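You operate a simulated robot arm through the tools that you are given. There is no shell and no other tool. Be economical: measure what you need, move in short steps, check, and stop when the job is done.

The job below is to be done with a simulated robot arm. You get a single attempt, and the scene is never put back.

## Task
Raise the yellow stop, slide the green tray up to it and load two minis.
Fine: the plain and the herb one.

It is judged by the outcome, as a careful person would: the job done as asked, and still so three seconds after it is handed in. It fails if anything else is knocked over, pushed out of place, dropped, spilled or broken.

## Robot
A 7-joint arm with a two-finger parallel gripper, fixed in place. Base frame: the origin is at the foot of the arm, x ahead of it, y to its left, z up; the work surface is at about z = 880. Lengths are in mm, angles in rad, forces in N, time in s.
With the tool pointing down near the work surface it reaches from about 340 to 780 mm from the base axis. Its first joint turns from -2.897 to 2.897 rad. Payload 3.91 kg.
The tool frame sits at the grasp point between the pads (the TCP): z along the fingers, y along the line on which they close. The tips reach 30 mm beyond it. The gripper opens to 110 mm. The fingers are 20 mm wide and 10 mm thick; the gripper's body (48 by 112 mm) begins 55 mm behind the TCP.
Orientation is that of the tool frame in the base frame, as a unit quaternion [x, y, z, w]. With the fingers straight down and closing along the base's y, the tool's x points along the base's -x, its y along +y and its z along -z.

## Interface
- The arm moves only by the tool send_rows. Its argument "targets" is a list of rows, each a list of 7 numbers: the shift along the base's x, y, z in units of 250 mm (1.0 is 250 mm), then the turn, a rotation vector about the base's x, y, z in units of 90 degrees (1.0 is 90 degrees), then the opening, from 0 (shut) to 1 (fully open). In form: [[dx, dy, dz, rx, ry, rz, hand], ...]. A call has 1 to 10 rows; each row is the pose to reach, as a shift and turn from the pose commanded when the call began. A call with a number of a shift or a turn outside -1 to 1 is refused whole. Rows are played at 5 a second. More than 50 mm and 0.15 rad between two rows, or a gripper value outside its range, and nothing of the call is played. A pose out of reach is approached as far as the arm can. The call stops where the force on the tool passes 40 N (or 10 N more than at its start, if that is more) or the arm is blocked; 0.2 s more then pass. The fingers move at their own pace (about 153 mm/s each) and stop on an object; they squeeze with about 24 N. The grip force told is the motor's: it shows also when the fingers shut on nothing. Time passes only in rows, and 0.2 s behind the last, so rows that repeat a pose let the fingers close. The reply holds the time, the measured pose of the TCP, the force on the tool along the base axes, the opening and the grip force, in the units named above and with some noise.
- Cameras (640 x 400 px; columns grow to the right, rows downward): "scene" is fixed at [50.9, 651.2, 1654.8]; the picture's right is [-0.63, -0.77, 0.00], its down [-0.61, 0.50, -0.61] and it looks along [0.47, -0.38, -0.79] (base axes); focal length 364 px, centre (320, 200). "wrist" rides on the gripper at [77, 7, -114] in the tool frame; the picture's right is [-0.09, 1.00, 0.00], its down [-0.80, -0.07, -0.59] and it looks along [-0.59, -0.05, 0.80] (tool axes); focal length 270 px, centre (320, 200). There is no depth. A picture from a camera that has moved, and an enlarged one, comes with that camera's place and axes in the base frame and with its lens.
- grab_frame(camera): a new picture of that camera. The clock stands still meanwhile.
- raise_lower(by): slides the trunk up (or, below 0, down) by that many mm; the arm rides with it, the base frame stays. It gives what a move gives, with no picture.
- inspect(camera, box): a new picture of the part [left, top, right, bottom] of that camera's present view, enlarged. The clock stands still meanwhile.
- finish_job(): hands the job in; it is judged then, once.

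Go step by step. Nothing tells you positions but the pictures and the camera data: compare them with the known pose of the tool, close in by small moves and look again before you grip or let go. The budget is 120 turns and 68 pictures, counting those below and the enlarged ones. Unless the task says otherwise, let go and move clear before handing in, and close with one line.

The tools are called after "Call:" by a JSON object that holds its "method" and its "body". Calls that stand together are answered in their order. send_rows: Moves the arm, as the interface text tells. Its arguments: {"type":"object","properties":{"targets":{"type":"array","items":{"type":"array","items":{"type":"number"}}}},"required":["targets"]} The other tools are called the same way: raise_lower (by) slides the trunk up or down; grab_frame (camera) takes a picture; inspect (camera, box) takes an enlarged picture of a part of a camera's view; finish_job () hands the job in.

At the start:

```text
t: 0.0
eef_pos: [489.6, 233.9, 1186.6]
orientation: [0.0, 1.0, 0.0, -0.001]
contact_force: [0.4, -0.5, 0.1]
opening: 109.9
gripper_force: 0.1
trunk travel left (down, up): [-525.0, 85.0]
```

scene: 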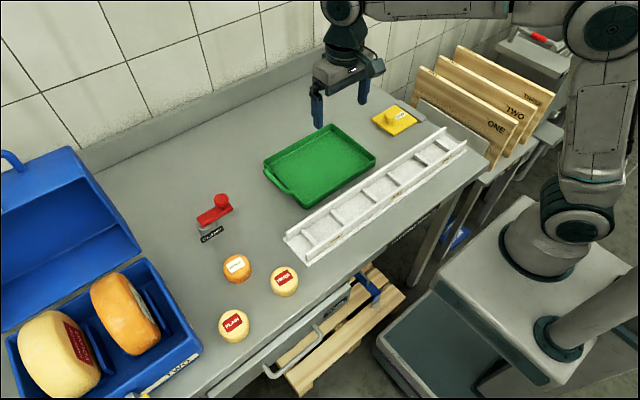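
wrist: 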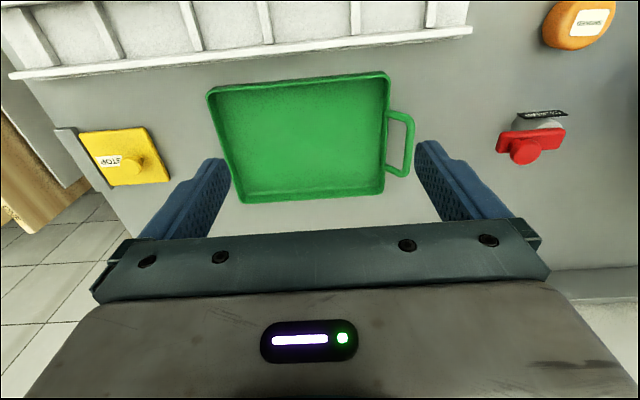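

I see a green tray with a handle, a yellow stop flap lying beside it at the table's far-right edge, and three mini cheeses. I'll enlarge the stop, the tray and the minis first.

Call:
{"method": "inspect", "body": {"camera": "scene", "box": [340, 70, 480, 158]}}

Call:
{"method": "inspect", "body": {"camera": "scene", "box": [190, 180, 350, 350]}}

Call:
{"method": "inspect", "body": {"camera": "wrist", "box": [40, 60, 440, 230]}}

```text
4.55 times, centred on (410, 114) of scene
camera zoom: at [50.9, 651.2, 1654.8], right [-0.63, -0.77, 0.0], down [-0.61, 0.5, -0.61], along [0.47, -0.38, -0.79], focal length 1657 px, centre (-89, 591)
```

zoom: 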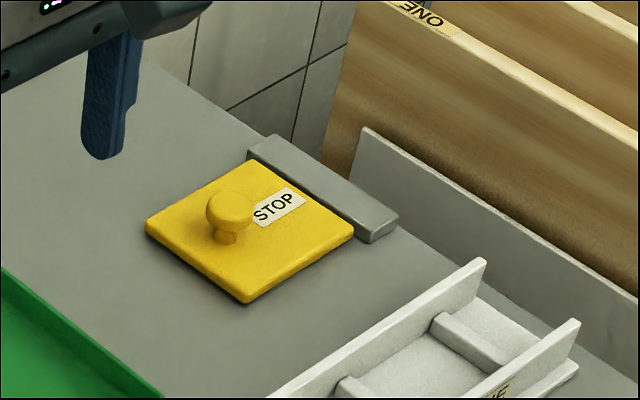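

```text
2.35 times, centred on (270, 265) of scene
camera zoom: at [50.9, 651.2, 1654.8], right [-0.63, -0.77, 0.0], down [-0.61, 0.5, -0.61], along [0.47, -0.38, -0.79], focal length 858 px, centre (438, 47)
```

zoom: 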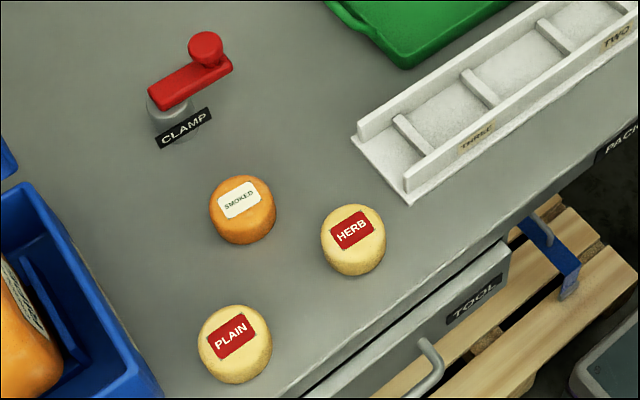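

```text
1.60 times, centred on (240, 145) of wrist
camera zoom: at [413.0, 239.5, 1299.1], right [0.09, 1.0, 0.0], down [0.8, -0.07, 0.59], along [0.59, -0.05, -0.8], focal length 432 px, centre (448, 288)
```

zoom: 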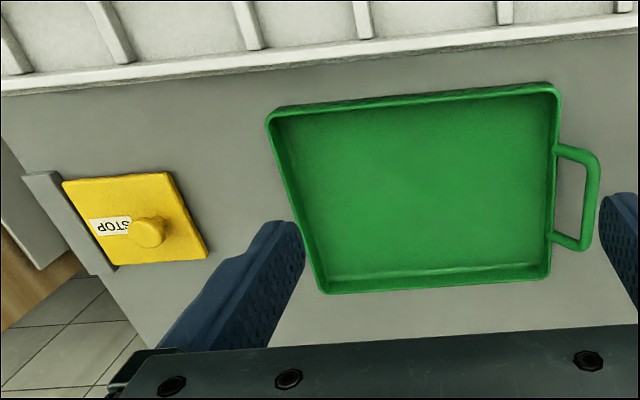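

The stop's plate spans about x 551–653, y −160…−54. Its hinge is on the −y side and the knob is near (605, −80). I'll move over the knob while turning the tool so the fingers close along x, the hinge axis.

Call:
{"method": "send_rows", "body": {"targets": [[0.04, -0.1, 0, 0, 0, 0.09, 1], [0.08, -0.2, 0, 0, 0, 0.18, 1], [0.12, -0.3, 0, 0, 0, 0.27, 1], [0.16, -0.4, 0, 0, 0, 0.36, 1], [0.2, -0.5, 0, 0, 0, 0.45, 1], [0.24, -0.6, 0, 0, 0, 0.54, 1], [0.28, -0.7, 0, 0, 0, 0.63, 1], [0.32, -0.8, 0, 0, 0, 0.72, 0.8], [0.36, -0.9, 0, 0, 0, 0.81, 0.6], [0.4, -0.99, 0, 0, 0, 0.9, 0.5]]}}

```text
t: 2.2
eef_pos: [589.5, -13.7, 1187.4]
orientation: [-0.649, 0.76, 0.001, 0.0]
contact_force: [0.4, -0.5, -0.3]
opening: 54.9
gripper_force: 0.0
trunk travel left (down, up): [-525.0, 85.0]
```

The move went as planned. I'll finish the turn, come down over the knob and look.

Call:
{"method": "send_rows", "body": {"targets": [[0.03, -0.13, 0, 0, 0, 0.05, 0.5], [0.062, -0.265, -0.1, 0, 0, 0.1, 0.5], [0.062, -0.265, -0.28, 0, 0, 0.1, 0.5], [0.062, -0.265, -0.46, 0, 0, 0.1, 0.5], [0.062, -0.265, -0.62, 0, 0, 0.1, 0.5], [0.062, -0.265, -0.75, 0, 0, 0.1, 0.5]]}}

Call:
{"method": "grab_frame", "body": {"camera": "wrist"}}

Call:
{"method": "inspect", "body": {"camera": "scene", "box": [340, 50, 500, 150]}}

```text
t: 3.6
eef_pos: [605.4, -78.0, 996.2]
orientation: [0.708, -0.707, 0.0, 0.0]
contact_force: [0.8, 0.4, -0.9]
opening: 54.7
gripper_force: 0.0
trunk travel left (down, up): [-525.0, 85.0]
```

```text
62 pictures are left
camera wrist: at [599.0, -157.1, 1110.5], right [-1.0, 0.09, 0.0], down [0.07, 0.8, 0.59], along [0.05, 0.59, -0.8], focal length 270 px, centre (320, 200)
```

wrist: 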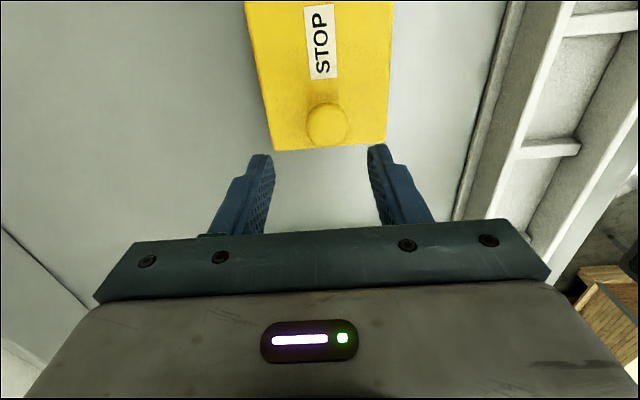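

```text
4.00 times, centred on (420, 100) of scene
camera zoom: at [50.9, 651.2, 1654.8], right [-0.63, -0.77, 0.0], down [-0.61, 0.5, -0.61], along [0.47, -0.38, -0.79], focal length 1458 px, centre (-80, 600)
```

zoom: 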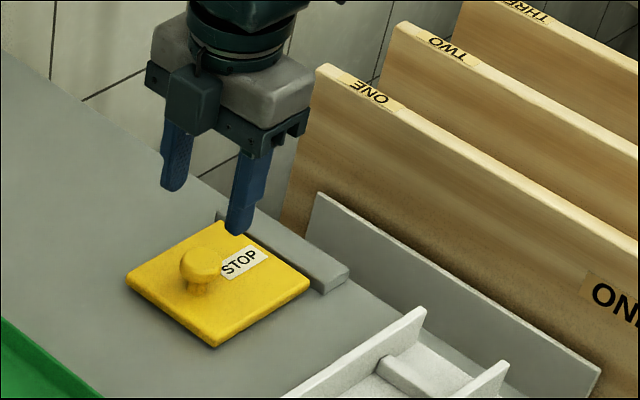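

The two views put the knob at about (602, −87), with its top near z 920. I'll lower the open fingers around it and check.

Call:
{"method": "send_rows", "body": {"targets": [[-0.0136, -0.036, -0.08, 0, 0, 0, 0.5], [-0.0136, -0.036, -0.18, 0, 0, 0, 0.5], [-0.0136, -0.036, -0.25, 0, 0, 0, 0.5], [-0.0136, -0.036, -0.275, 0, 0, 0, 0.5]]}}

Call:
{"method": "inspect", "body": {"camera": "scene", "box": [340, 70, 452, 140]}}

Call:
{"method": "inspect", "body": {"camera": "wrist", "box": [220, 60, 420, 230]}}

```text
t: 4.6
eef_pos: [602.2, -87.9, 929.1]
orientation: [0.707, -0.707, 0.0, -0.001]
contact_force: [0.9, -0.2, 0.3]
opening: 55.1
gripper_force: 0.1
trunk travel left (down, up): [-525.0, 85.0]
```

```text
5.71 times, centred on (396, 105) of scene
camera zoom: at [50.9, 651.2, 1654.8], right [-0.63, -0.77, 0.0], down [-0.61, 0.5, -0.61], along [0.47, -0.38, -0.79], focal length 2083 px, centre (-114, 743)
```

zoom: 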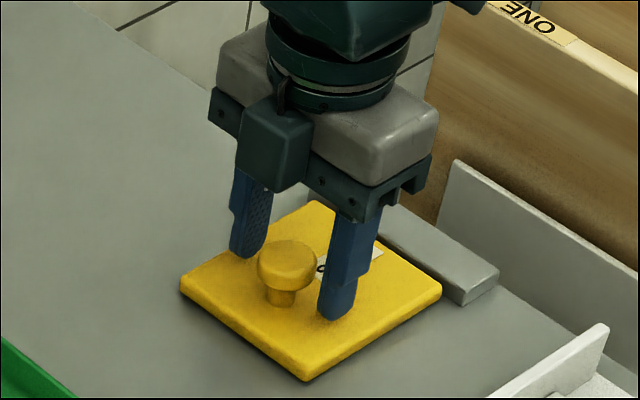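

```text
2.35 times, centred on (320, 145) of wrist
camera zoom: at [595.4, -166.5, 1042.2], right [-1.0, 0.09, 0.0], down [0.07, 0.8, 0.59], along [0.05, 0.59, -0.8], focal length 636 px, centre (320, 329)
```

zoom: 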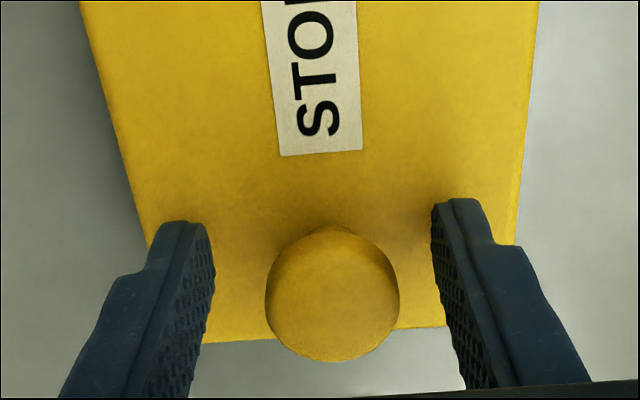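

The knob is centred between the fingers in y, so I'll close on it.

Call:
{"method": "send_rows", "body": {"targets": [[-0.004, 0, 0, 0, 0, 0, 0.2], [-0.006, 0, 0, 0, 0, 0, 0], [-0.006, 0, 0, 0, 0, 0, 0]]}}

```text
t: 5.4
eef_pos: [600.1, -88.2, 928.9]
orientation: [0.707, -0.707, 0.0, 0.0]
contact_force: [-4.4, 1.0, -7.2]
opening: 31.3
gripper_force: 44.8
trunk travel left (down, up): [-525.0, 85.0]
```

The knob is held at 31 mm. I'll swing it up along an arc about the hinge, which I take to be at y≈−160, z≈887. I'll stop at 40° and check.

Call:
{"method": "send_rows", "body": {"targets": [[0, -0.011, 0.026, 0, 0, 0, 0], [0, -0.023, 0.049, 0, 0, 0, 0], [0, -0.038, 0.072, 0, 0, 0, 0], [0, -0.054, 0.094, 0, 0, 0, 0], [0, -0.073, 0.113, 0, 0, 0, 0], [0, -0.093, 0.132, 0, 0, 0, 0], [0, -0.115, 0.148, 0, 0, 0, 0], [0, -0.137, 0.164, 0, 0, 0, 0]]}}

Call:
{"method": "inspect", "body": {"camera": "scene", "box": [340, 50, 484, 140]}}

Call:
{"method": "grab_frame", "body": {"camera": "wrist"}}

```text
t: 7.2
eef_pos: [601.5, -122.9, 972.3]
orientation: [-0.706, 0.708, -0.001, 0.0]
contact_force: [-0.3, 0.7, 0.2]
opening: 0.2
gripper_force: 37.4
trunk travel left (down, up): [-525.0, 85.0]
```

```text
4.44 times, centred on (412, 95) of scene
camera zoom: at [50.9, 651.2, 1654.8], right [-0.63, -0.77, 0.0], down [-0.61, 0.5, -0.61], along [0.47, -0.38, -0.79], focal length 1620 px, centre (-89, 667)
```

zoom: 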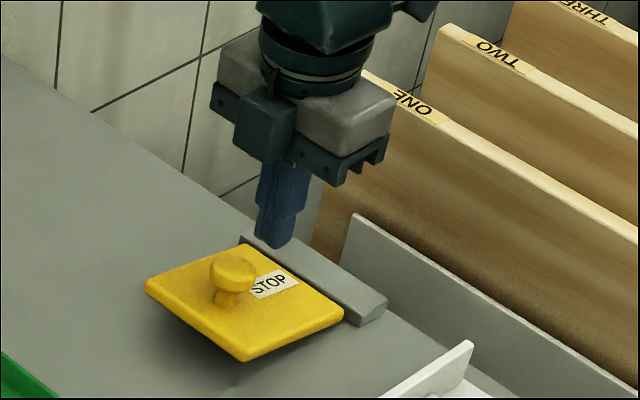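

```text
57 pictures are left
camera wrist: at [593.5, -201.6, 1084.5], right [-1.0, 0.09, 0.0], down [0.07, 0.8, 0.59], along [0.05, 0.59, -0.8], focal length 270 px, centre (320, 200)
```

wrist: 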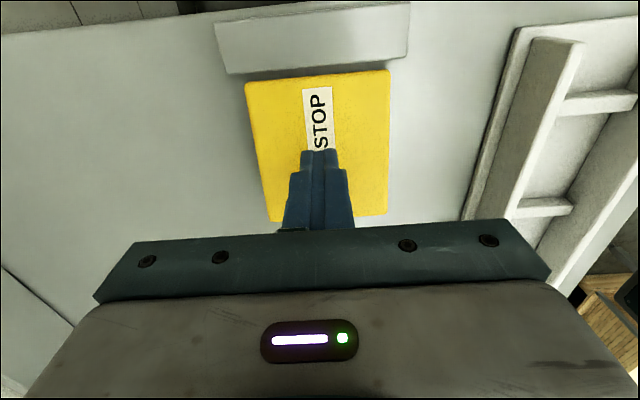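

The fingers slipped off the knob, but the hinge is stiff and the plate stayed up at about 9°. I'll regrip the knob a little deeper with the tool tilted to match, then turn the tool along with the plate.

Call:
{"method": "send_rows", "body": {"targets": [[0, 0.0, 0.04, 0, 0, 0, 0.3], [0, 0.05, 0.06, 0.05, 0, 0, 0.5], [0, 0.1, 0.04, 0.111, 0, 0, 0.5], [0, 0.102, -0.05, 0.111, 0, 0, 0.5], [0, 0.106, -0.12, 0.111, 0, 0, 0.5], [0, 0.106, -0.138, 0.111, 0, 0, 0.5]]}}

Call:
{"method": "inspect", "body": {"camera": "scene", "box": [340, 70, 452, 140]}}

Call:
{"method": "inspect", "body": {"camera": "wrist", "box": [220, 60, 420, 230]}}

```text
t: 8.6
eef_pos: [600.0, -96.1, 936.7]
orientation: [0.705, -0.704, -0.062, -0.061]
contact_force: [0.4, 0.7, 0.0]
opening: 55.0
gripper_force: 0.0
trunk travel left (down, up): [-525.0, 85.0]
```

```text
5.71 times, centred on (396, 105) of scene
camera zoom: at [50.9, 651.2, 1654.8], right [-0.63, -0.77, 0.0], down [-0.61, 0.5, -0.61], along [0.47, -0.38, -0.79], focal length 2083 px, centre (-114, 743)
```

zoom: 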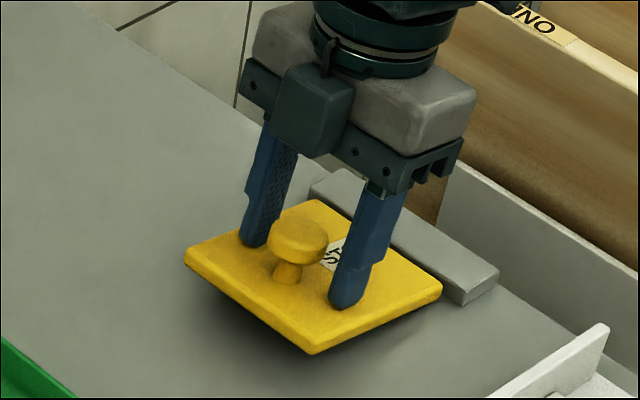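

```text
2.35 times, centred on (320, 145) of wrist
camera zoom: at [593.2, -193.2, 1033.8], right [-1.0, 0.09, 0.02], down [0.07, 0.69, 0.72], along [0.05, 0.72, -0.69], focal length 636 px, centre (320, 329)
```

zoom: 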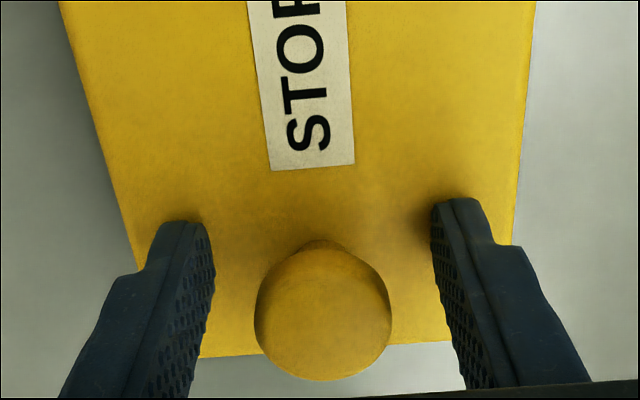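

The knob sits about 5 mm towards +y of the fingers. I'll shift, then close.

Call:
{"method": "send_rows", "body": {"targets": [[0, 0.02, 0.0, 0, 0, 0, 0.5], [0, 0.02, 0.0, 0, 0, 0, 0.2], [0, 0.02, 0.0, 0, 0, 0, 0], [0, 0.02, 0.0, 0, 0, 0, 0]]}}

Call:
{"method": "send_rows", "body": {"targets": [[0, -0.01, 0.012, 0.028, 0, 0, 0], [0, -0.019, 0.024, 0.056, 0, 0, 0], [0, -0.03, 0.036, 0.083, 0, 0, 0], [0, -0.04, 0.047, 0.111, 0, 0, 0]]}}

Call:
{"method": "inspect", "body": {"camera": "scene", "box": [340, 70, 452, 140]}}

```text
t: 9.6
eef_pos: [599.4, -90.9, 936.0]
orientation: [0.705, -0.704, -0.061, -0.061]
contact_force: [-0.7, 0.0, -0.2]
opening: 30.9
gripper_force: 44.4
trunk travel left (down, up): [-525.0, 85.0]
```

```text
t: 10.6
eef_pos: [599.3, -99.2, 947.4]
orientation: [0.697, -0.695, -0.125, -0.122]
contact_force: [-5.0, 4.9, -4.3]
opening: 31.1
gripper_force: 44.5
trunk travel left (down, up): [-525.0, 85.0]
```

```text
5.71 times, centred on (396, 105) of scene
camera zoom: at [50.9, 651.2, 1654.8], right [-0.63, -0.77, 0.0], down [-0.61, 0.5, -0.61], along [0.47, -0.38, -0.79], focal length 2083 px, centre (-114, 743)
```

zoom: 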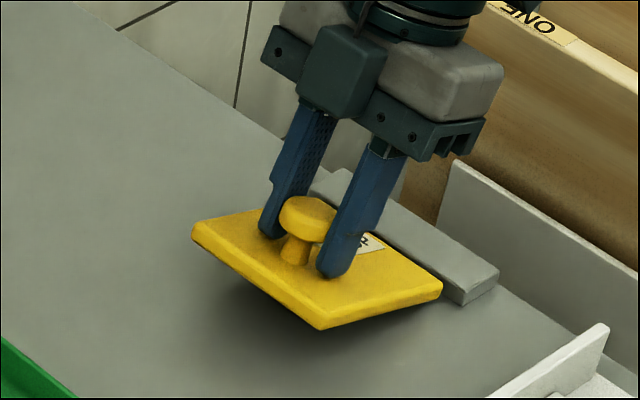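

The grip holds, forces are small and the plate is rising. I'll continue the arc.

Call:
{"method": "send_rows", "body": {"targets": [[0, -0.011, 0.011, 0.028, 0, 0, 0], [0, -0.023, 0.021, 0.056, 0, 0, 0], [0, -0.035, 0.03, 0.083, 0, 0, 0], [0, -0.047, 0.039, 0.111, 0, 0, 0], [0, -0.06, 0.047, 0.139, 0, 0, 0], [0, -0.073, 0.055, 0.167, 0, 0, 0], [0, -0.086, 0.063, 0.194, 0, 0, 0], [0, -0.1, 0.07, 0.222, 0, 0, 0]]}}

Call:
{"method": "inspect", "body": {"camera": "scene", "box": [340, 60, 468, 140]}}

```text
t: 12.4
eef_pos: [598.9, -123.2, 967.3]
orientation: [0.665, -0.664, -0.242, -0.242]
contact_force: [-6.1, 19.1, 1.8]
opening: 31.1
gripper_force: 44.9
trunk travel left (down, up): [-525.0, 85.0]
```

```text
5.00 times, centred on (404, 100) of scene
camera zoom: at [50.9, 651.2, 1654.8], right [-0.63, -0.77, 0.0], down [-0.61, 0.5, -0.61], along [0.47, -0.38, -0.79], focal length 1823 px, centre (-100, 700)
```

zoom: 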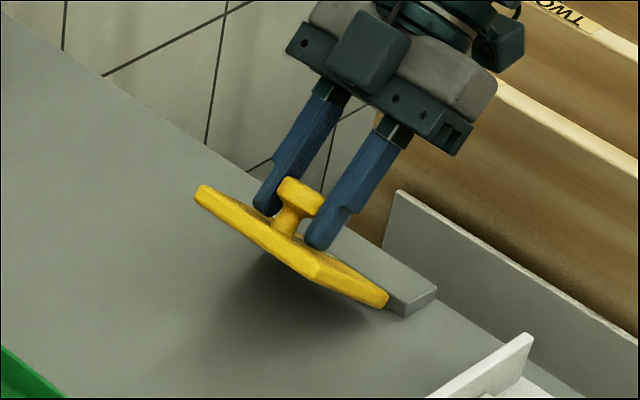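

The plate is at roughly 40–45° and the side force is growing. I'll let go, back out along the tool axis and check that the plate stays up. After that I can push it upright from the +y side.

Call:
{"method": "send_rows", "body": {"targets": [[0, 0, 0, 0, 0, 0, 0.3], [0, 0, 0, 0, 0, 0, 0.5], [0, -0.05, 0.06, 0, 0, 0, 0.5], [0, -0.13, 0.16, 0, 0, 0, 0.5], [0, -0.16, 0.28, -0.07, 0, 0, 0.4], [0, -0.12, 0.4, -0.15, 0, 0, 0.2], [0, 0.0, 0.45, -0.23, 0, 0, 0], [0, 0.12, 0.45, -0.3, 0, 0, 0], [0, 0.25, 0.45, -0.38, 0, 0, 0], [0, 0.37, 0.45, -0.444, 0, 0, 0]]}}

Call:
{"method": "inspect", "body": {"camera": "scene", "box": [320, 50, 480, 150]}}

Call:
{"method": "grab_frame", "body": {"camera": "wrist"}}

```text
t: 14.6
eef_pos: [600.5, -32.2, 1079.6]
orientation: [0.707, -0.707, 0.0, 0.001]
contact_force: [0.7, 0.7, -0.1]
opening: 0.0
gripper_force: 24.0
trunk travel left (down, up): [-525.0, 85.0]
```

```text
4.00 times, centred on (400, 100) of scene
camera zoom: at [50.9, 651.2, 1654.8], right [-0.63, -0.77, 0.0], down [-0.61, 0.5, -0.61], along [0.47, -0.38, -0.79], focal length 1458 px, centre (0, 600)
```

zoom: 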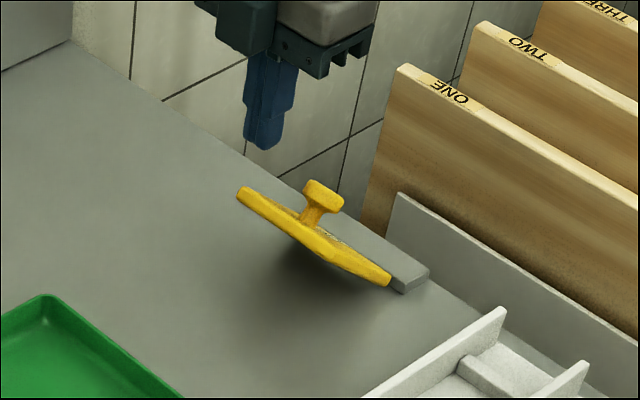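

```text
51 pictures are left
camera wrist: at [593.6, -110.5, 1192.0], right [-1.0, 0.09, 0.0], down [0.07, 0.8, 0.59], along [0.05, 0.59, -0.81], focal length 270 px, centre (320, 200)
```

wrist: 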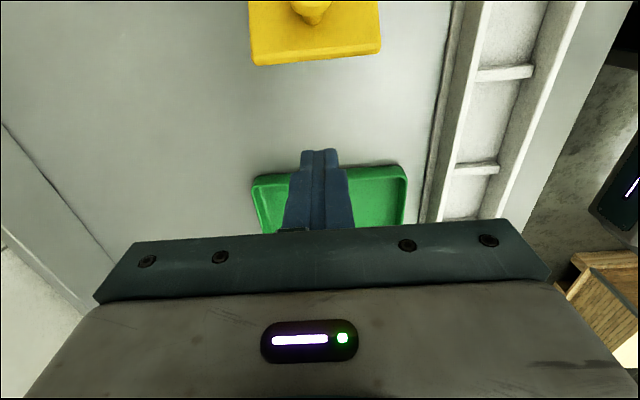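

The plate stays where I leave it. I'll lower the closed fingers on the +y side and push it towards −y.

Call:
{"method": "send_rows", "body": {"targets": [[0, 0, -0.16, 0, 0, 0, 0], [0, 0, -0.32, 0, 0, 0, 0], [0, 0, -0.46, 0, 0, 0, 0], [0, -0.08, -0.48, 0, 0, 0, 0], [0, -0.14, -0.48, 0, 0, 0, 0], [0, -0.2, -0.48, 0, 0, 0, 0], [0, -0.25, -0.48, 0, 0, 0, 0], [0, -0.3, -0.48, 0, 0, 0, 0], [0, -0.35, -0.48, 0, 0, 0, 0]]}}

Call:
{"method": "inspect", "body": {"camera": "scene", "box": [340, 60, 468, 140]}}

```text
t: 16.0
eef_pos: [601.1, -65.1, 964.7]
orientation: [0.711, -0.704, 0.0, -0.007]
contact_force: [-8.1, 25.1, 19.7]
opening: 0.1
gripper_force: 24.4
trunk travel left (down, up): [-525.0, 85.0]
stopped in row 6: the force on the tool passed its limit (the readings are from after the stop); the commanded pose is now the measured one
```

```text
5.00 times, centred on (404, 100) of scene
camera zoom: at [50.9, 651.2, 1654.8], right [-0.63, -0.77, 0.0], down [-0.61, 0.5, -0.61], along [0.47, -0.38, -0.79], focal length 1823 px, centre (-100, 700)
```

zoom: 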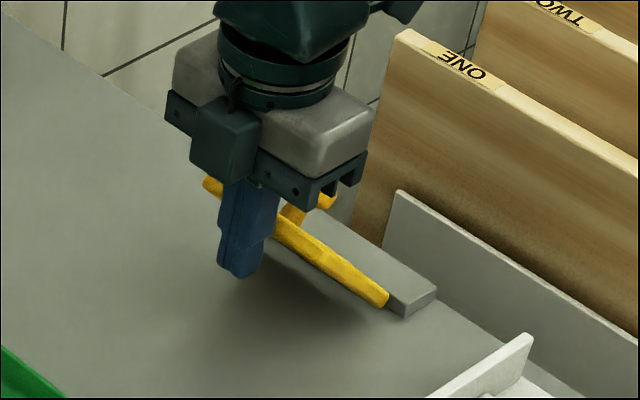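

Friction at the plate's edge is jamming a straight push. I'll push along the arc instead, moving −y and up together.

Call:
{"method": "send_rows", "body": {"targets": [[0, 0.012, 0.005, 0, 0, 0, 0], [0, -0.02, 0.03, 0, 0, 0, 0], [0, -0.044, 0.052, 0, 0, 0, 0], [0, -0.069, 0.071, 0, 0, 0, 0], [0, -0.094, 0.088, 0, 0, 0, 0], [0, -0.121, 0.104, 0, 0, 0, 0], [0, -0.148, 0.118, 0, 0, 0, 0], [0, -0.176, 0.13, 0, 0, 0, 0], [0, -0.206, 0.14, 0, 0, 0, 0]]}}

Call:
{"method": "inspect", "body": {"camera": "scene", "box": [340, 50, 468, 130]}}

```text
t: 16.7
eef_pos: [600.1, -76.0, 977.5]
orientation: [0.709, -0.705, 0.0, -0.01]
contact_force: [-11.1, 19.5, 23.2]
opening: 0.0
gripper_force: 23.3
trunk travel left (down, up): [-525.0, 85.0]
stopped in row 3: the force on the tool passed its limit (the readings are from after the stop); the commanded pose is now the measured one
```

```text
5.00 times, centred on (404, 90) of scene
camera zoom: at [50.9, 651.2, 1654.8], right [-0.63, -0.77, 0.0], down [-0.61, 0.5, -0.61], along [0.47, -0.38, -0.79], focal length 1823 px, centre (-100, 750)
```

zoom: 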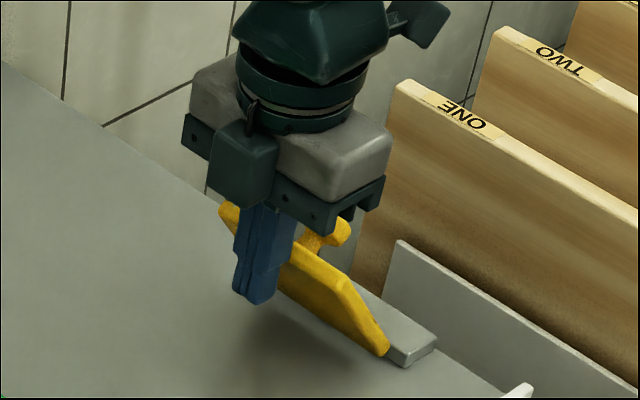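

The plate got to about 55°, but the reaction is now radial, so the edge is probably catching on the step in the fingers. I'll back off and rise so that only the fingertips bear on the underside, then carry on.

Call:
{"method": "send_rows", "body": {"targets": [[0, 0.04, 0.02, 0, 0, 0, 0], [0, 0.04, 0.055, 0, 0, 0, 0], [0, 0, 0.055, 0, 0, 0, 0], [0, -0.03, 0.06, 0, 0, 0, 0], [0, -0.06, 0.08, 0, 0, 0, 0], [0, -0.085, 0.096, 0, 0, 0, 0], [0, -0.11, 0.109, 0, 0, 0, 0], [0, -0.135, 0.12, 0, 0, 0, 0], [0, -0.16, 0.128, 0, 0, 0, 0], [0, -0.185, 0.134, 0, 0, 0, 0]]}}

Call:
{"method": "inspect", "body": {"camera": "scene", "box": [340, 50, 468, 130]}}

```text
t: 18.9
eef_pos: [602.6, -127.3, 1006.7]
orientation: [0.709, -0.706, 0.0, -0.006]
contact_force: [-0.5, 1.1, 1.5]
opening: 0.2
gripper_force: 23.9
trunk travel left (down, up): [-525.0, 85.0]
```

```text
5.00 times, centred on (404, 90) of scene
camera zoom: at [50.9, 651.2, 1654.8], right [-0.63, -0.77, 0.0], down [-0.61, 0.5, -0.61], along [0.47, -0.38, -0.79], focal length 1823 px, centre (-100, 750)
```

zoom: 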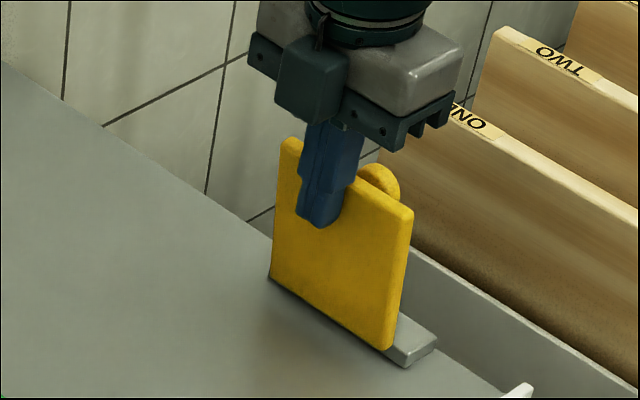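

The plate is about 84° up. I'll push gently further to find its end stop.

Call:
{"method": "send_rows", "body": {"targets": [[0, -0.02, 0, 0, 0, 0, 0], [0, -0.035, 0, 0, 0, 0, 0], [0, -0.05, 0, 0, 0, 0, 0], [0, -0.065, 0, 0, 0, 0, 0], [0, -0.08, 0, 0, 0, 0, 0]]}}

Call:
{"method": "inspect", "body": {"camera": "scene", "box": [340, 50, 468, 130]}}

```text
t: 20.1
eef_pos: [603.2, -141.8, 1004.9]
orientation: [0.71, -0.705, -0.002, -0.007]
contact_force: [-1.7, 16.8, -2.0]
opening: 0.1
gripper_force: 24.2
trunk travel left (down, up): [-525.0, 85.0]
```

```text
5.00 times, centred on (404, 90) of scene
camera zoom: at [50.9, 651.2, 1654.8], right [-0.63, -0.77, 0.0], down [-0.61, 0.5, -0.61], along [0.47, -0.38, -0.79], focal length 1823 px, centre (-100, 750)
```

zoom: 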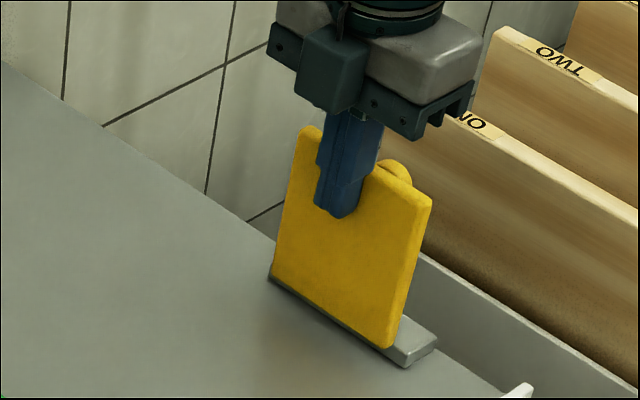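

The stop is firmly back against its end stop. I'll retreat up and travel to the tray handle, turning the tool back so the fingers close along y.

Call:
{"method": "send_rows", "body": {"targets": [[0, 0.1, 0.05, 0, 0, 0, 0], [0, 0.1, 0.22, 0, 0, 0, 0], [0, 0.2, 0.38, 0, 0, -0.09, 0], [0, 0.32, 0.4, 0, 0, -0.18, 0], [0, 0.44, 0.4, 0, 0, -0.27, 0.1], [0, 0.56, 0.4, 0, 0, -0.36, 0.2], [0, 0.68, 0.4, 0, 0, -0.45, 0.3], [0, 0.8, 0.4, 0, 0, -0.54, 0.4], [0, 0.9, 0.4, 0, 0, -0.63, 0.4], [0, 1.0, 0.4, 0, 0, -0.72, 0.4]]}}

Call:
{"method": "send_rows", "body": {"targets": [[0, 0.18, 0, 0, 0, -0.09, 0.4], [0, 0.36, 0, 0, 0, -0.18, 0.4], [0, 0.54, 0, 0, 0, -0.28, 0.4], [0, 0.72, 0, 0, 0, -0.28, 0.4], [0, 0.9, 0, 0, 0, -0.28, 0.4], [0, 1.0, 0, 0, 0, -0.28, 0.4]]}}

Call:
{"method": "grab_frame", "body": {"camera": "scene"}}

Call:
{"method": "grab_frame", "body": {"camera": "wrist"}}

```text
t: 22.3
eef_pos: [601.5, 103.7, 1106.4]
orientation: [-0.218, 0.976, -0.002, 0.006]
contact_force: [-0.5, 0.3, -0.2]
opening: 44.2
gripper_force: 0.1
trunk travel left (down, up): [-525.0, 85.0]
```

```text
refused: row 3 steps farther than a row can; nothing moved
```

```text
46 pictures are left
```

scene: 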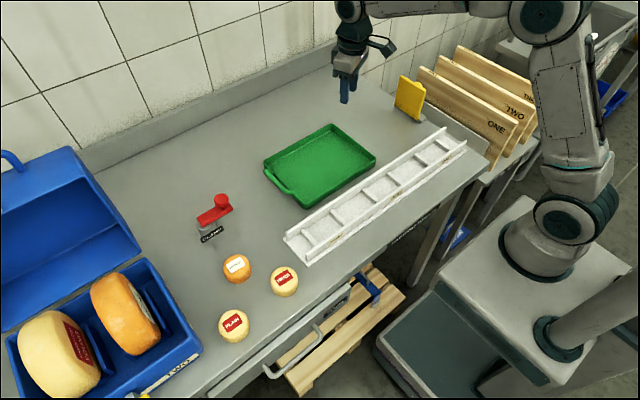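

```text
45 pictures are left
camera wrist: at [528.9, 76.0, 1217.6], right [-0.35, 0.94, -0.01], down [0.75, 0.28, 0.6], along [0.57, 0.2, -0.8], focal length 270 px, centre (320, 200)
```

wrist: 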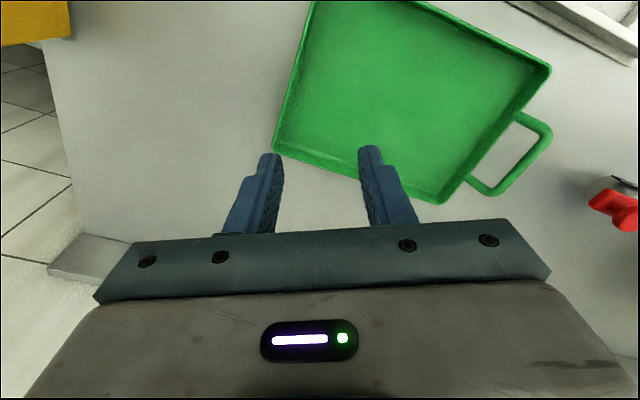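

The stop stands upright. I'll finish the turn and go over the handle.

Call:
{"method": "send_rows", "body": {"targets": [[0, 0.17, 0, 0, 0, -0.07, 0.4], [0, 0.34, 0, 0, 0, -0.14, 0.4], [0, 0.51, 0, 0, 0, -0.21, 0.4], [0, 0.68, 0, 0, 0, -0.28, 0.4], [0, 0.85, 0, 0, 0, -0.28, 0.4], [0, 1.0, -0.1, 0, 0, -0.28, 0.4], [0, 1.0, -0.26, 0, 0, -0.28, 0.4], [0, 1.0, -0.4, 0, 0, -0.28, 0.4]]}}

Call:
{"method": "grab_frame", "body": {"camera": "wrist"}}

Call:
{"method": "inspect", "body": {"camera": "scene", "box": [220, 110, 380, 210]}}

```text
t: 24.1
eef_pos: [603.2, 353.6, 1005.0]
orientation: [-0.002, 1.0, -0.004, 0.005]
contact_force: [-0.1, 0.3, -0.1]
opening: 44.1
gripper_force: 0.1
trunk travel left (down, up): [-525.0, 85.0]
```

```text
44 pictures are left
camera wrist: at [525.8, 359.8, 1117.8], right [0.09, 1.0, -0.01], down [0.79, -0.06, 0.6], along [0.6, -0.06, -0.8], focal length 270 px, centre (320, 200)
```

wrist: 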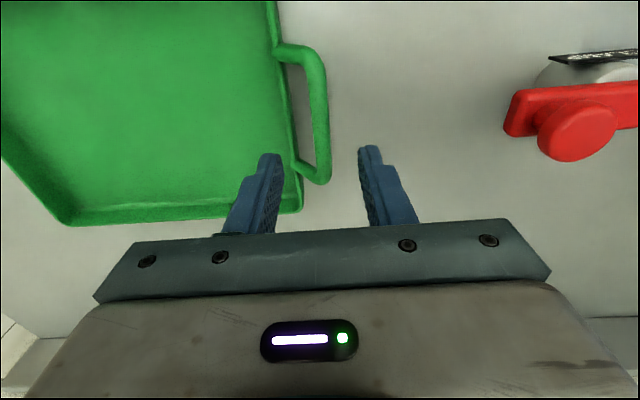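

```text
4.00 times, centred on (300, 160) of scene
camera zoom: at [50.9, 651.2, 1654.8], right [-0.63, -0.77, 0.0], down [-0.61, 0.5, -0.61], along [0.47, -0.38, -0.79], focal length 1458 px, centre (400, 360)
```

zoom: 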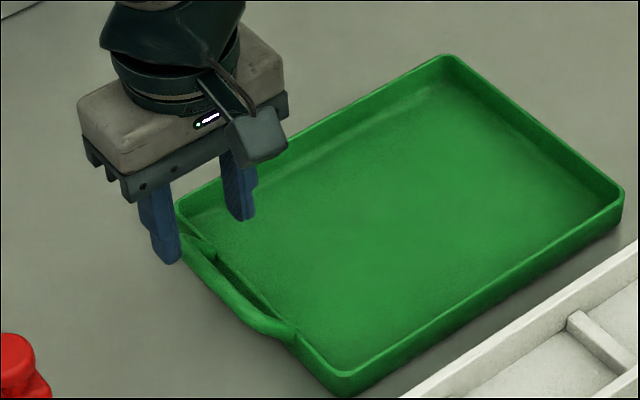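

I need a closer look at the gap inside the handle before gripping it.

Call:
{"method": "inspect", "body": {"camera": "wrist", "box": [240, 20, 400, 200]}}

```text
2.22 times, centred on (320, 110) of wrist
camera zoom: at [525.8, 359.8, 1117.8], right [0.09, 1.0, -0.01], down [0.79, -0.06, 0.6], along [0.6, -0.06, -0.8], focal length 601 px, centre (320, 400)
```

zoom: 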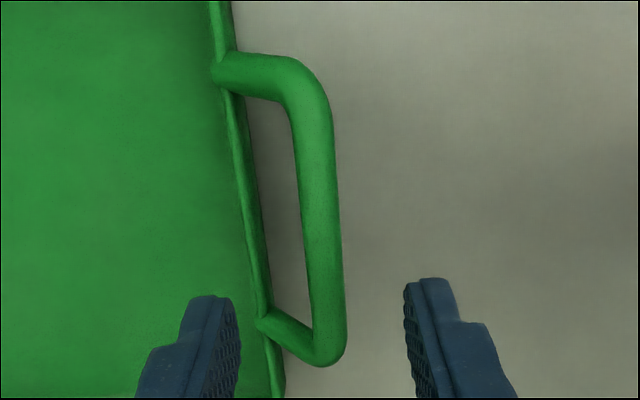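

The loop gap is only about 15 mm, which is tight for a 10 mm finger. Pushing the handle bar from outside with two spread fingertips is steadier, so I'll turn the tool 90° and set down outside the bar.

Call:
{"method": "send_rows", "body": {"targets": [[0, 0.02, 0, 0, 0, 0.09, 0.45], [0.0, 0.04, 0, 0, 0, 0.18, 0.45], [0.0, 0.06, 0, 0, 0, 0.27, 0.45], [0.0, 0.08, 0, 0, 0, 0.36, 0.45], [0.0, 0.1, 0, 0, 0, 0.45, 0.45], [0.0, 0.12, 0, 0, 0, 0.54, 0.45], [0.01, 0.12, 0, 0, 0, 0.63, 0.45], [0.01, 0.12, 0, 0, 0, 0.72, 0.45], [0.01, 0.12, 0, 0, 0, 0.81, 0.45], [0.015, 0.12, 0, 0, 0, 0.9, 0.45]]}}

Call:
{"method": "send_rows", "body": {"targets": [[0, 0, 0, 0, 0, 0.05, 0.45], [0, 0, 0, 0, 0, 0.103, 0.45], [0, 0, -0.12, 0, 0, 0.103, 0.45], [0, 0, -0.24, 0, 0, 0.103, 0.45], [0, 0, -0.31, 0, 0, 0.103, 0.45], [0, 0, -0.345, 0, 0, 0.103, 0.45]]}}

Call:
{"method": "inspect", "body": {"camera": "scene", "box": [200, 110, 360, 210]}}

Call:
{"method": "grab_frame", "body": {"camera": "wrist"}}

```text
t: 26.3
eef_pos: [607.4, 382.5, 1005.5]
orientation: [-0.651, 0.759, 0.001, 0.006]
contact_force: [0.3, 0.1, -1.3]
opening: 49.4
gripper_force: 0.1
trunk travel left (down, up): [-525.0, 85.0]
```

```text
t: 27.7
eef_pos: [606.0, 382.9, 918.4]
orientation: [0.71, -0.704, -0.001, -0.007]
contact_force: [-0.4, 0.3, 0.6]
opening: 49.6
gripper_force: 0.1
trunk travel left (down, up): [-525.0, 85.0]
```

```text
4.00 times, centred on (280, 160) of scene
camera zoom: at [50.9, 651.2, 1654.8], right [-0.63, -0.77, 0.0], down [-0.61, 0.5, -0.61], along [0.47, -0.38, -0.79], focal length 1458 px, centre (480, 360)
```

zoom: 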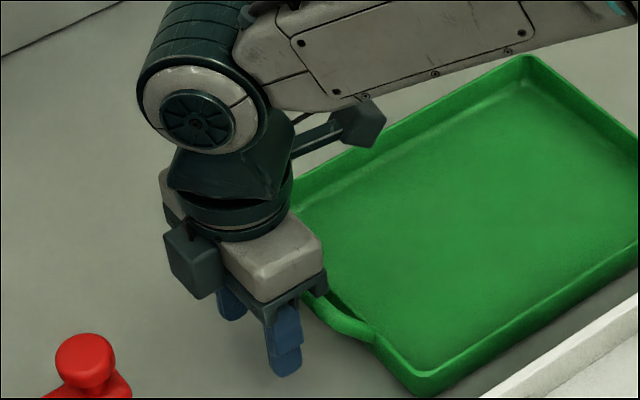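

```text
40 pictures are left
camera wrist: at [599.9, 302.6, 1030.9], right [-1.0, 0.08, -0.01], down [0.06, 0.8, 0.6], along [0.05, 0.6, -0.8], focal length 270 px, centre (320, 200)
```

wrist: 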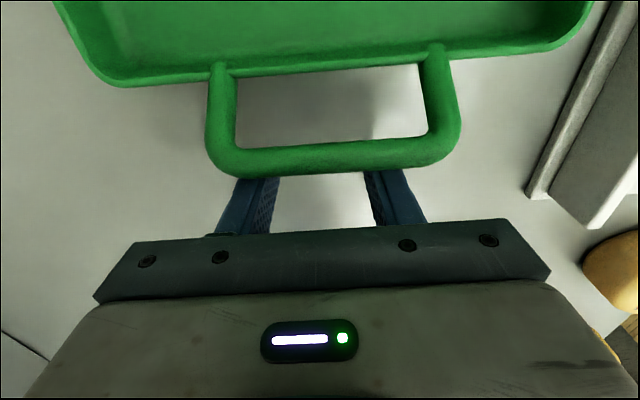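

Both fingertips are behind the handle bar. I'll push the tray towards −y at moderate speed.

Call:
{"method": "send_rows", "body": {"targets": [[0, -0.05, 0, 0, 0, 0, 0.45], [0, -0.12, 0, 0, 0, 0, 0.45], [0, -0.21, 0, 0, 0, 0, 0.45], [0, -0.3, 0, 0, 0, 0, 0.45], [0, -0.39, 0, 0, 0, 0, 0.45], [0, -0.48, 0, 0, 0, 0, 0.45], [0, -0.57, 0, 0, 0, 0, 0.45], [0, -0.66, 0, 0, 0, 0, 0.45], [0, -0.73, 0, 0, 0, 0, 0.45], [0, -0.78, 0, 0, 0, 0, 0.45]]}}

Call:
{"method": "inspect", "body": {"camera": "scene", "box": [240, 50, 480, 200]}}

Call:
{"method": "grab_frame", "body": {"camera": "wrist"}}

```text
t: 29.9
eef_pos: [606.8, 186.2, 919.4]
orientation: [0.71, -0.704, -0.002, -0.006]
contact_force: [0.7, -0.6, 0.2]
opening: 49.5
gripper_force: 0.1
trunk travel left (down, up): [-525.0, 85.0]
```

```text
2.67 times, centred on (360, 125) of scene
camera zoom: at [50.9, 651.2, 1654.8], right [-0.63, -0.77, 0.0], down [-0.61, 0.5, -0.61], along [0.47, -0.38, -0.79], focal length 972 px, centre (213, 400)
```

zoom: 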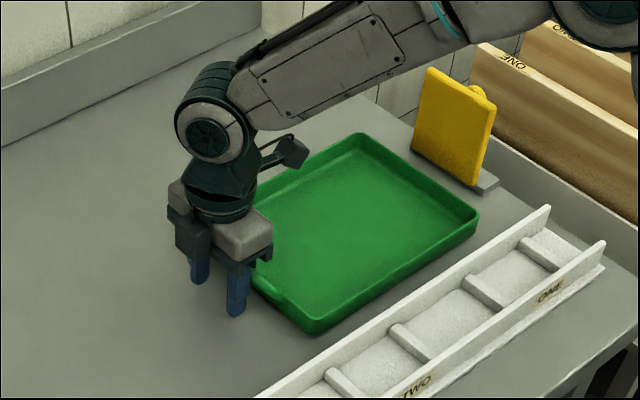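

```text
38 pictures are left
camera wrist: at [600.3, 107.4, 1031.3], right [-1.0, 0.08, -0.01], down [0.06, 0.8, 0.6], along [0.05, 0.6, -0.8], focal length 270 px, centre (320, 200)
```

wrist: 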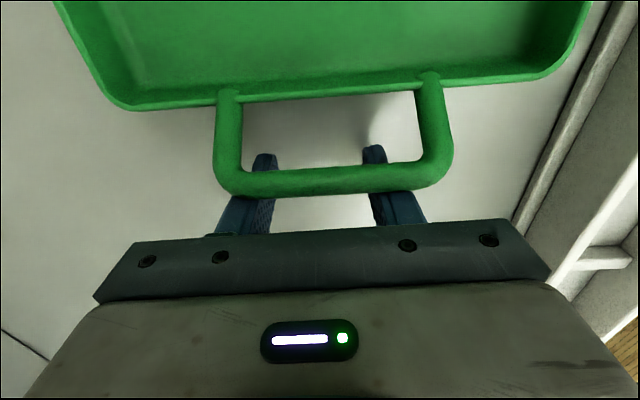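

The tray slides straight, with roughly 55 mm left to go. I'll creep on and watch the force for contact.

Call:
{"method": "send_rows", "body": {"targets": [[0, -0.03, 0, 0, 0, 0, 0.45], [0, -0.06, 0, 0, 0, 0, 0.45], [0, -0.09, 0, 0, 0, 0, 0.45], [0, -0.12, 0, 0, 0, 0, 0.45], [0, -0.14, 0, 0, 0, 0, 0.45], [0, -0.16, 0, 0, 0, 0, 0.45], [0, -0.175, 0, 0, 0, 0, 0.45], [0, -0.19, 0, 0, 0, 0, 0.45]]}}

Call:
{"method": "inspect", "body": {"camera": "scene", "box": [340, 60, 484, 150]}}

```text
t: 31.7
eef_pos: [605.9, 149.2, 920.8]
orientation: [0.712, -0.702, -0.002, -0.007]
contact_force: [-0.1, 36.8, 3.5]
opening: 49.4
gripper_force: 0.1
trunk travel left (down, up): [-525.0, 85.0]
```

```text
4.44 times, centred on (412, 105) of scene
camera zoom: at [50.9, 651.2, 1654.8], right [-0.63, -0.77, 0.0], down [-0.61, 0.5, -0.61], along [0.47, -0.38, -0.79], focal length 1620 px, centre (-89, 622)
```

zoom: 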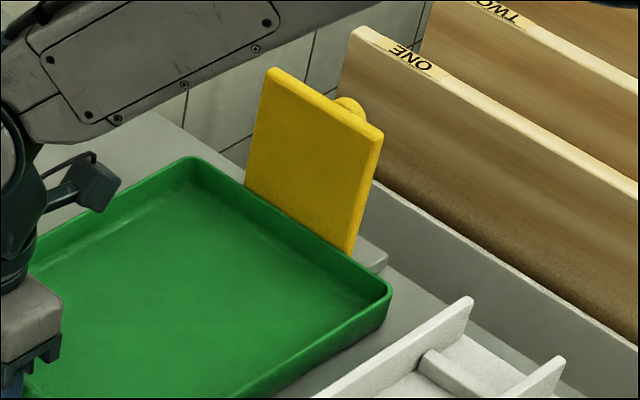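

The tray is firmly against the stop with about 37 N of contact. I'll back off, rise and travel towards the herb mini.

Call:
{"method": "send_rows", "body": {"targets": [[0, 0.05, 0, 0, 0, 0, 0.45], [0, 0.1, 0, 0, 0, 0, 0.45], [0, 0.12, 0.15, 0, 0, 0, 0.45], [0, 0.12, 0.34, 0, 0, 0, 0.6], [0, 0.14, 0.5, 0, 0, 0, 0.75], [-0.1, 0.28, 0.55, 0, 0, 0, 0.75], [-0.2, 0.42, 0.55, 0, 0, 0, 0.75], [-0.3, 0.56, 0.55, 0, 0, 0, 0.75], [-0.4, 0.7, 0.55, 0, 0, 0, 0.75], [-0.5, 0.84, 0.55, 0, 0, 0, 0.75]]}}

Call:
{"method": "send_rows", "body": {"targets": [[-0.1, 0.12, 0, 0, 0, 0, 0.75], [-0.2, 0.24, 0, 0, 0, 0, 0.75], [-0.3, 0.36, 0, 0, 0, 0, 0.75], [-0.42, 0.5, 0, 0, 0, 0, 0.75]]}}

Call:
{"method": "grab_frame", "body": {"camera": "wrist"}}

Call:
{"method": "grab_frame", "body": {"camera": "scene"}}

```text
t: 33.9
eef_pos: [480.1, 350.2, 1059.0]
orientation: [0.71, -0.704, -0.001, -0.006]
contact_force: [-0.6, -1.1, 0.8]
opening: 82.7
gripper_force: 0.0
trunk travel left (down, up): [-525.0, 85.0]
```

```text
t: 34.9
eef_pos: [375.1, 475.8, 1058.9]
orientation: [0.71, -0.704, -0.002, -0.006]
contact_force: [-0.6, -1.1, 0.6]
opening: 82.5
gripper_force: 0.0
trunk travel left (down, up): [-525.0, 85.0]
```

```text
36 pictures are left
camera wrist: at [367.8, 396.1, 1169.7], right [-1.0, 0.08, -0.01], down [0.06, 0.8, 0.6], along [0.05, 0.6, -0.8], focal length 270 px, centre (320, 200)
```

wrist: 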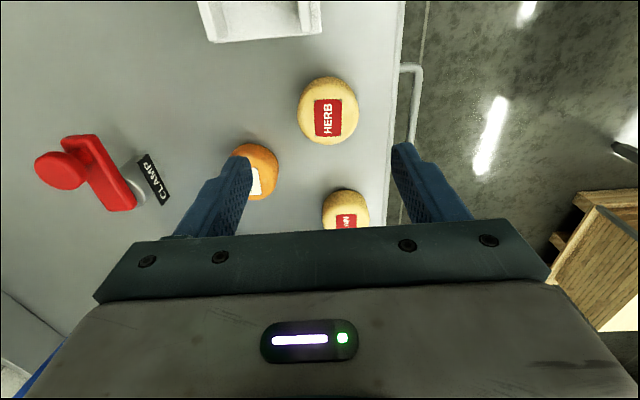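

```text
35 pictures are left
```

scene: 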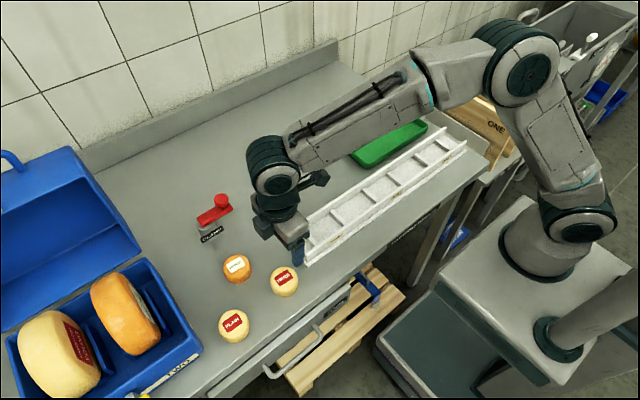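

The herb mini is at about (369, 487). I'll come down over it, stopping with the tips above its top, and check.

Call:
{"method": "send_rows", "body": {"targets": [[-0.012, 0.023, -0.1, 0, 0, 0, 0.85], [-0.024, 0.046, -0.22, 0, 0, 0, 0.85], [-0.024, 0.046, -0.336, 0, 0, 0, 0.85]]}}

Call:
{"method": "grab_frame", "body": {"camera": "wrist"}}

Call:
{"method": "inspect", "body": {"camera": "scene", "box": [210, 220, 354, 310]}}

```text
t: 35.7
eef_pos: [370.7, 485.9, 972.3]
orientation: [0.71, -0.704, 0.0, -0.007]
contact_force: [-0.2, 0.6, 0.4]
opening: 93.7
gripper_force: 0.0
trunk travel left (down, up): [-525.0, 85.0]
```

```text
34 pictures are left
camera wrist: at [363.9, 406.3, 1084.5], right [-1.0, 0.08, -0.01], down [0.06, 0.8, 0.6], along [0.05, 0.6, -0.8], focal length 270 px, centre (320, 200)
```

wrist: 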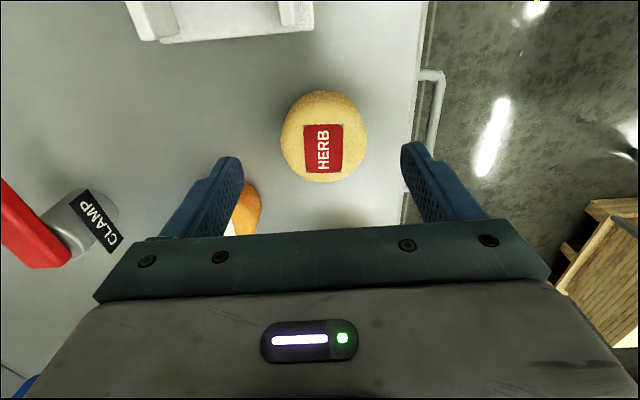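

```text
4.44 times, centred on (282, 265) of scene
camera zoom: at [50.9, 651.2, 1654.8], right [-0.63, -0.77, 0.0], down [-0.61, 0.5, -0.61], along [0.47, -0.38, -0.79], focal length 1620 px, centre (489, -89)
```

zoom: 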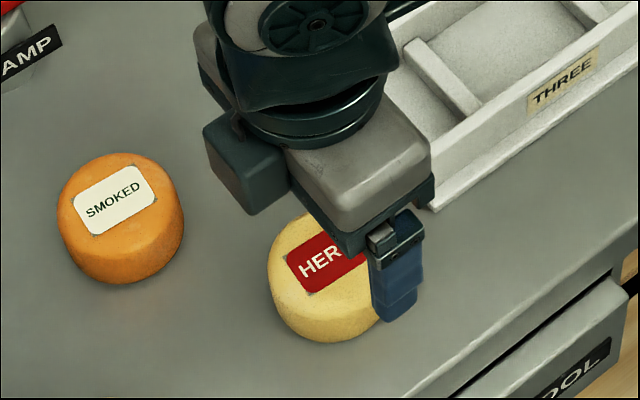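

The fingers are centred over the herb mini. I'll lower around it and grip.

Call:
{"method": "send_rows", "body": {"targets": [[-0.006, 0.002, -0.1, 0, 0, 0, 0.85], [-0.006, 0.002, -0.19, 0, 0, 0, 0.85], [-0.006, 0.002, -0.22, 0, 0, 0, 0.85], [-0.006, 0.002, -0.22, 0, 0, 0, 0.5], [-0.006, 0.002, -0.22, 0, 0, 0, 0.3], [-0.006, 0.002, -0.22, 0, 0, 0, 0.3]]}}

Call:
{"method": "inspect", "body": {"camera": "wrist", "box": [200, 60, 440, 220]}}

```text
t: 37.1
eef_pos: [370.5, 487.6, 918.5]
orientation: [0.71, -0.705, -0.001, -0.006]
contact_force: [1.1, -0.3, 0.2]
opening: 59.1
gripper_force: 24.1
trunk travel left (down, up): [-525.0, 85.0]
```

```text
2.50 times, centred on (320, 140) of wrist
camera zoom: at [363.1, 407.4, 1029.9], right [-1.0, 0.08, -0.01], down [0.06, 0.8, 0.6], along [0.05, 0.6, -0.8], focal length 676 px, centre (320, 350)
```

zoom: 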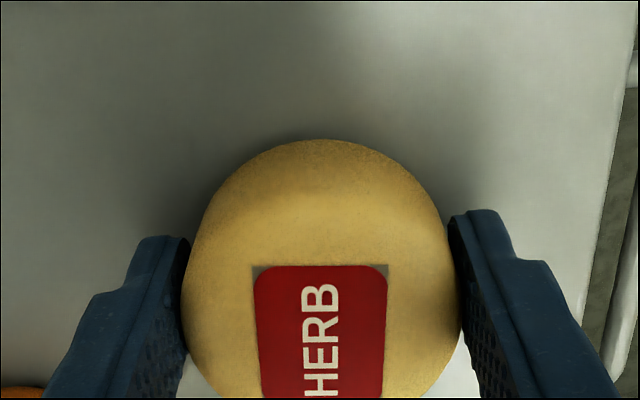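

The herb mini is gripped at 59 mm. I'll lift it and carry it to the tray.

Call:
{"method": "send_rows", "body": {"targets": [[0, 0, 0.06, 0, 0, 0, 0.3], [0, 0, 0.18, 0, 0, 0, 0.3], [0, 0, 0.32, 0, 0, 0, 0.3], [0, 0, 0.46, 0, 0, 0, 0.3], [0.05, -0.08, 0.55, 0, 0, 0, 0.3], [0.13, -0.22, 0.57, 0, 0, 0, 0.3], [0.21, -0.37, 0.57, 0, 0, 0, 0.3], [0.29, -0.53, 0.57, 0, 0, 0, 0.3], [0.37, -0.69, 0.57, 0, 0, 0, 0.3], [0.45, -0.85, 0.57, 0, 0, 0, 0.3]]}}

Call:
{"method": "send_rows", "body": {"targets": [[0.07, -0.16, 0, 0, 0, 0, 0.3], [0.14, -0.32, 0, 0, 0, 0, 0.3], [0.21, -0.48, 0, 0, 0, 0, 0.3], [0.28, -0.64, 0, 0, 0, 0, 0.3], [0.35, -0.8, 0, 0, 0, 0, 0.3], [0.4, -0.92, 0, 0, 0, 0, 0.3], [0.44, -1.0, 0, 0, 0, 0, 0.3]]}}

Call:
{"method": "grab_frame", "body": {"camera": "wrist"}}

Call:
{"method": "grab_frame", "body": {"camera": "scene"}}

```text
t: 39.3
eef_pos: [481.0, 273.0, 1059.4]
orientation: [0.71, -0.705, -0.001, -0.006]
contact_force: [0.2, 1.0, -1.4]
opening: 59.4
gripper_force: 24.0
trunk travel left (down, up): [-525.0, 85.0]
```

```text
t: 40.9
eef_pos: [591.4, 23.7, 1061.1]
orientation: [0.71, -0.704, -0.001, -0.006]
contact_force: [1.2, -0.3, -1.2]
opening: 59.3
gripper_force: 24.2
trunk travel left (down, up): [-525.0, 85.0]
```

```text
31 pictures are left
camera wrist: at [584.6, -56.0, 1172.7], right [-1.0, 0.08, -0.01], down [0.06, 0.8, 0.6], along [0.05, 0.6, -0.8], focal length 270 px, centre (320, 200)
```

wrist: 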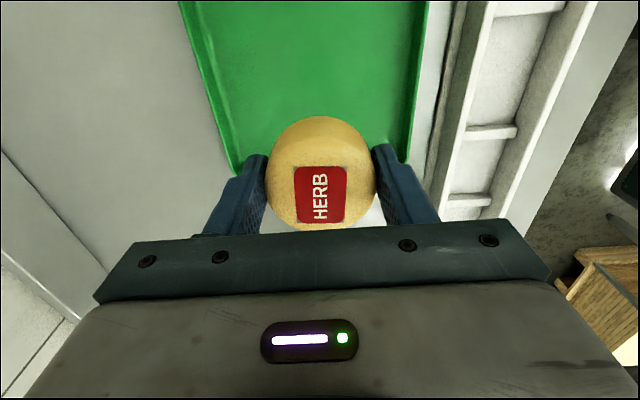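

```text
30 pictures are left
```

scene: 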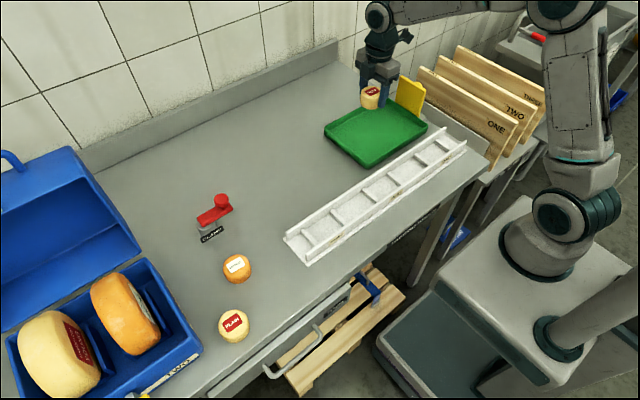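

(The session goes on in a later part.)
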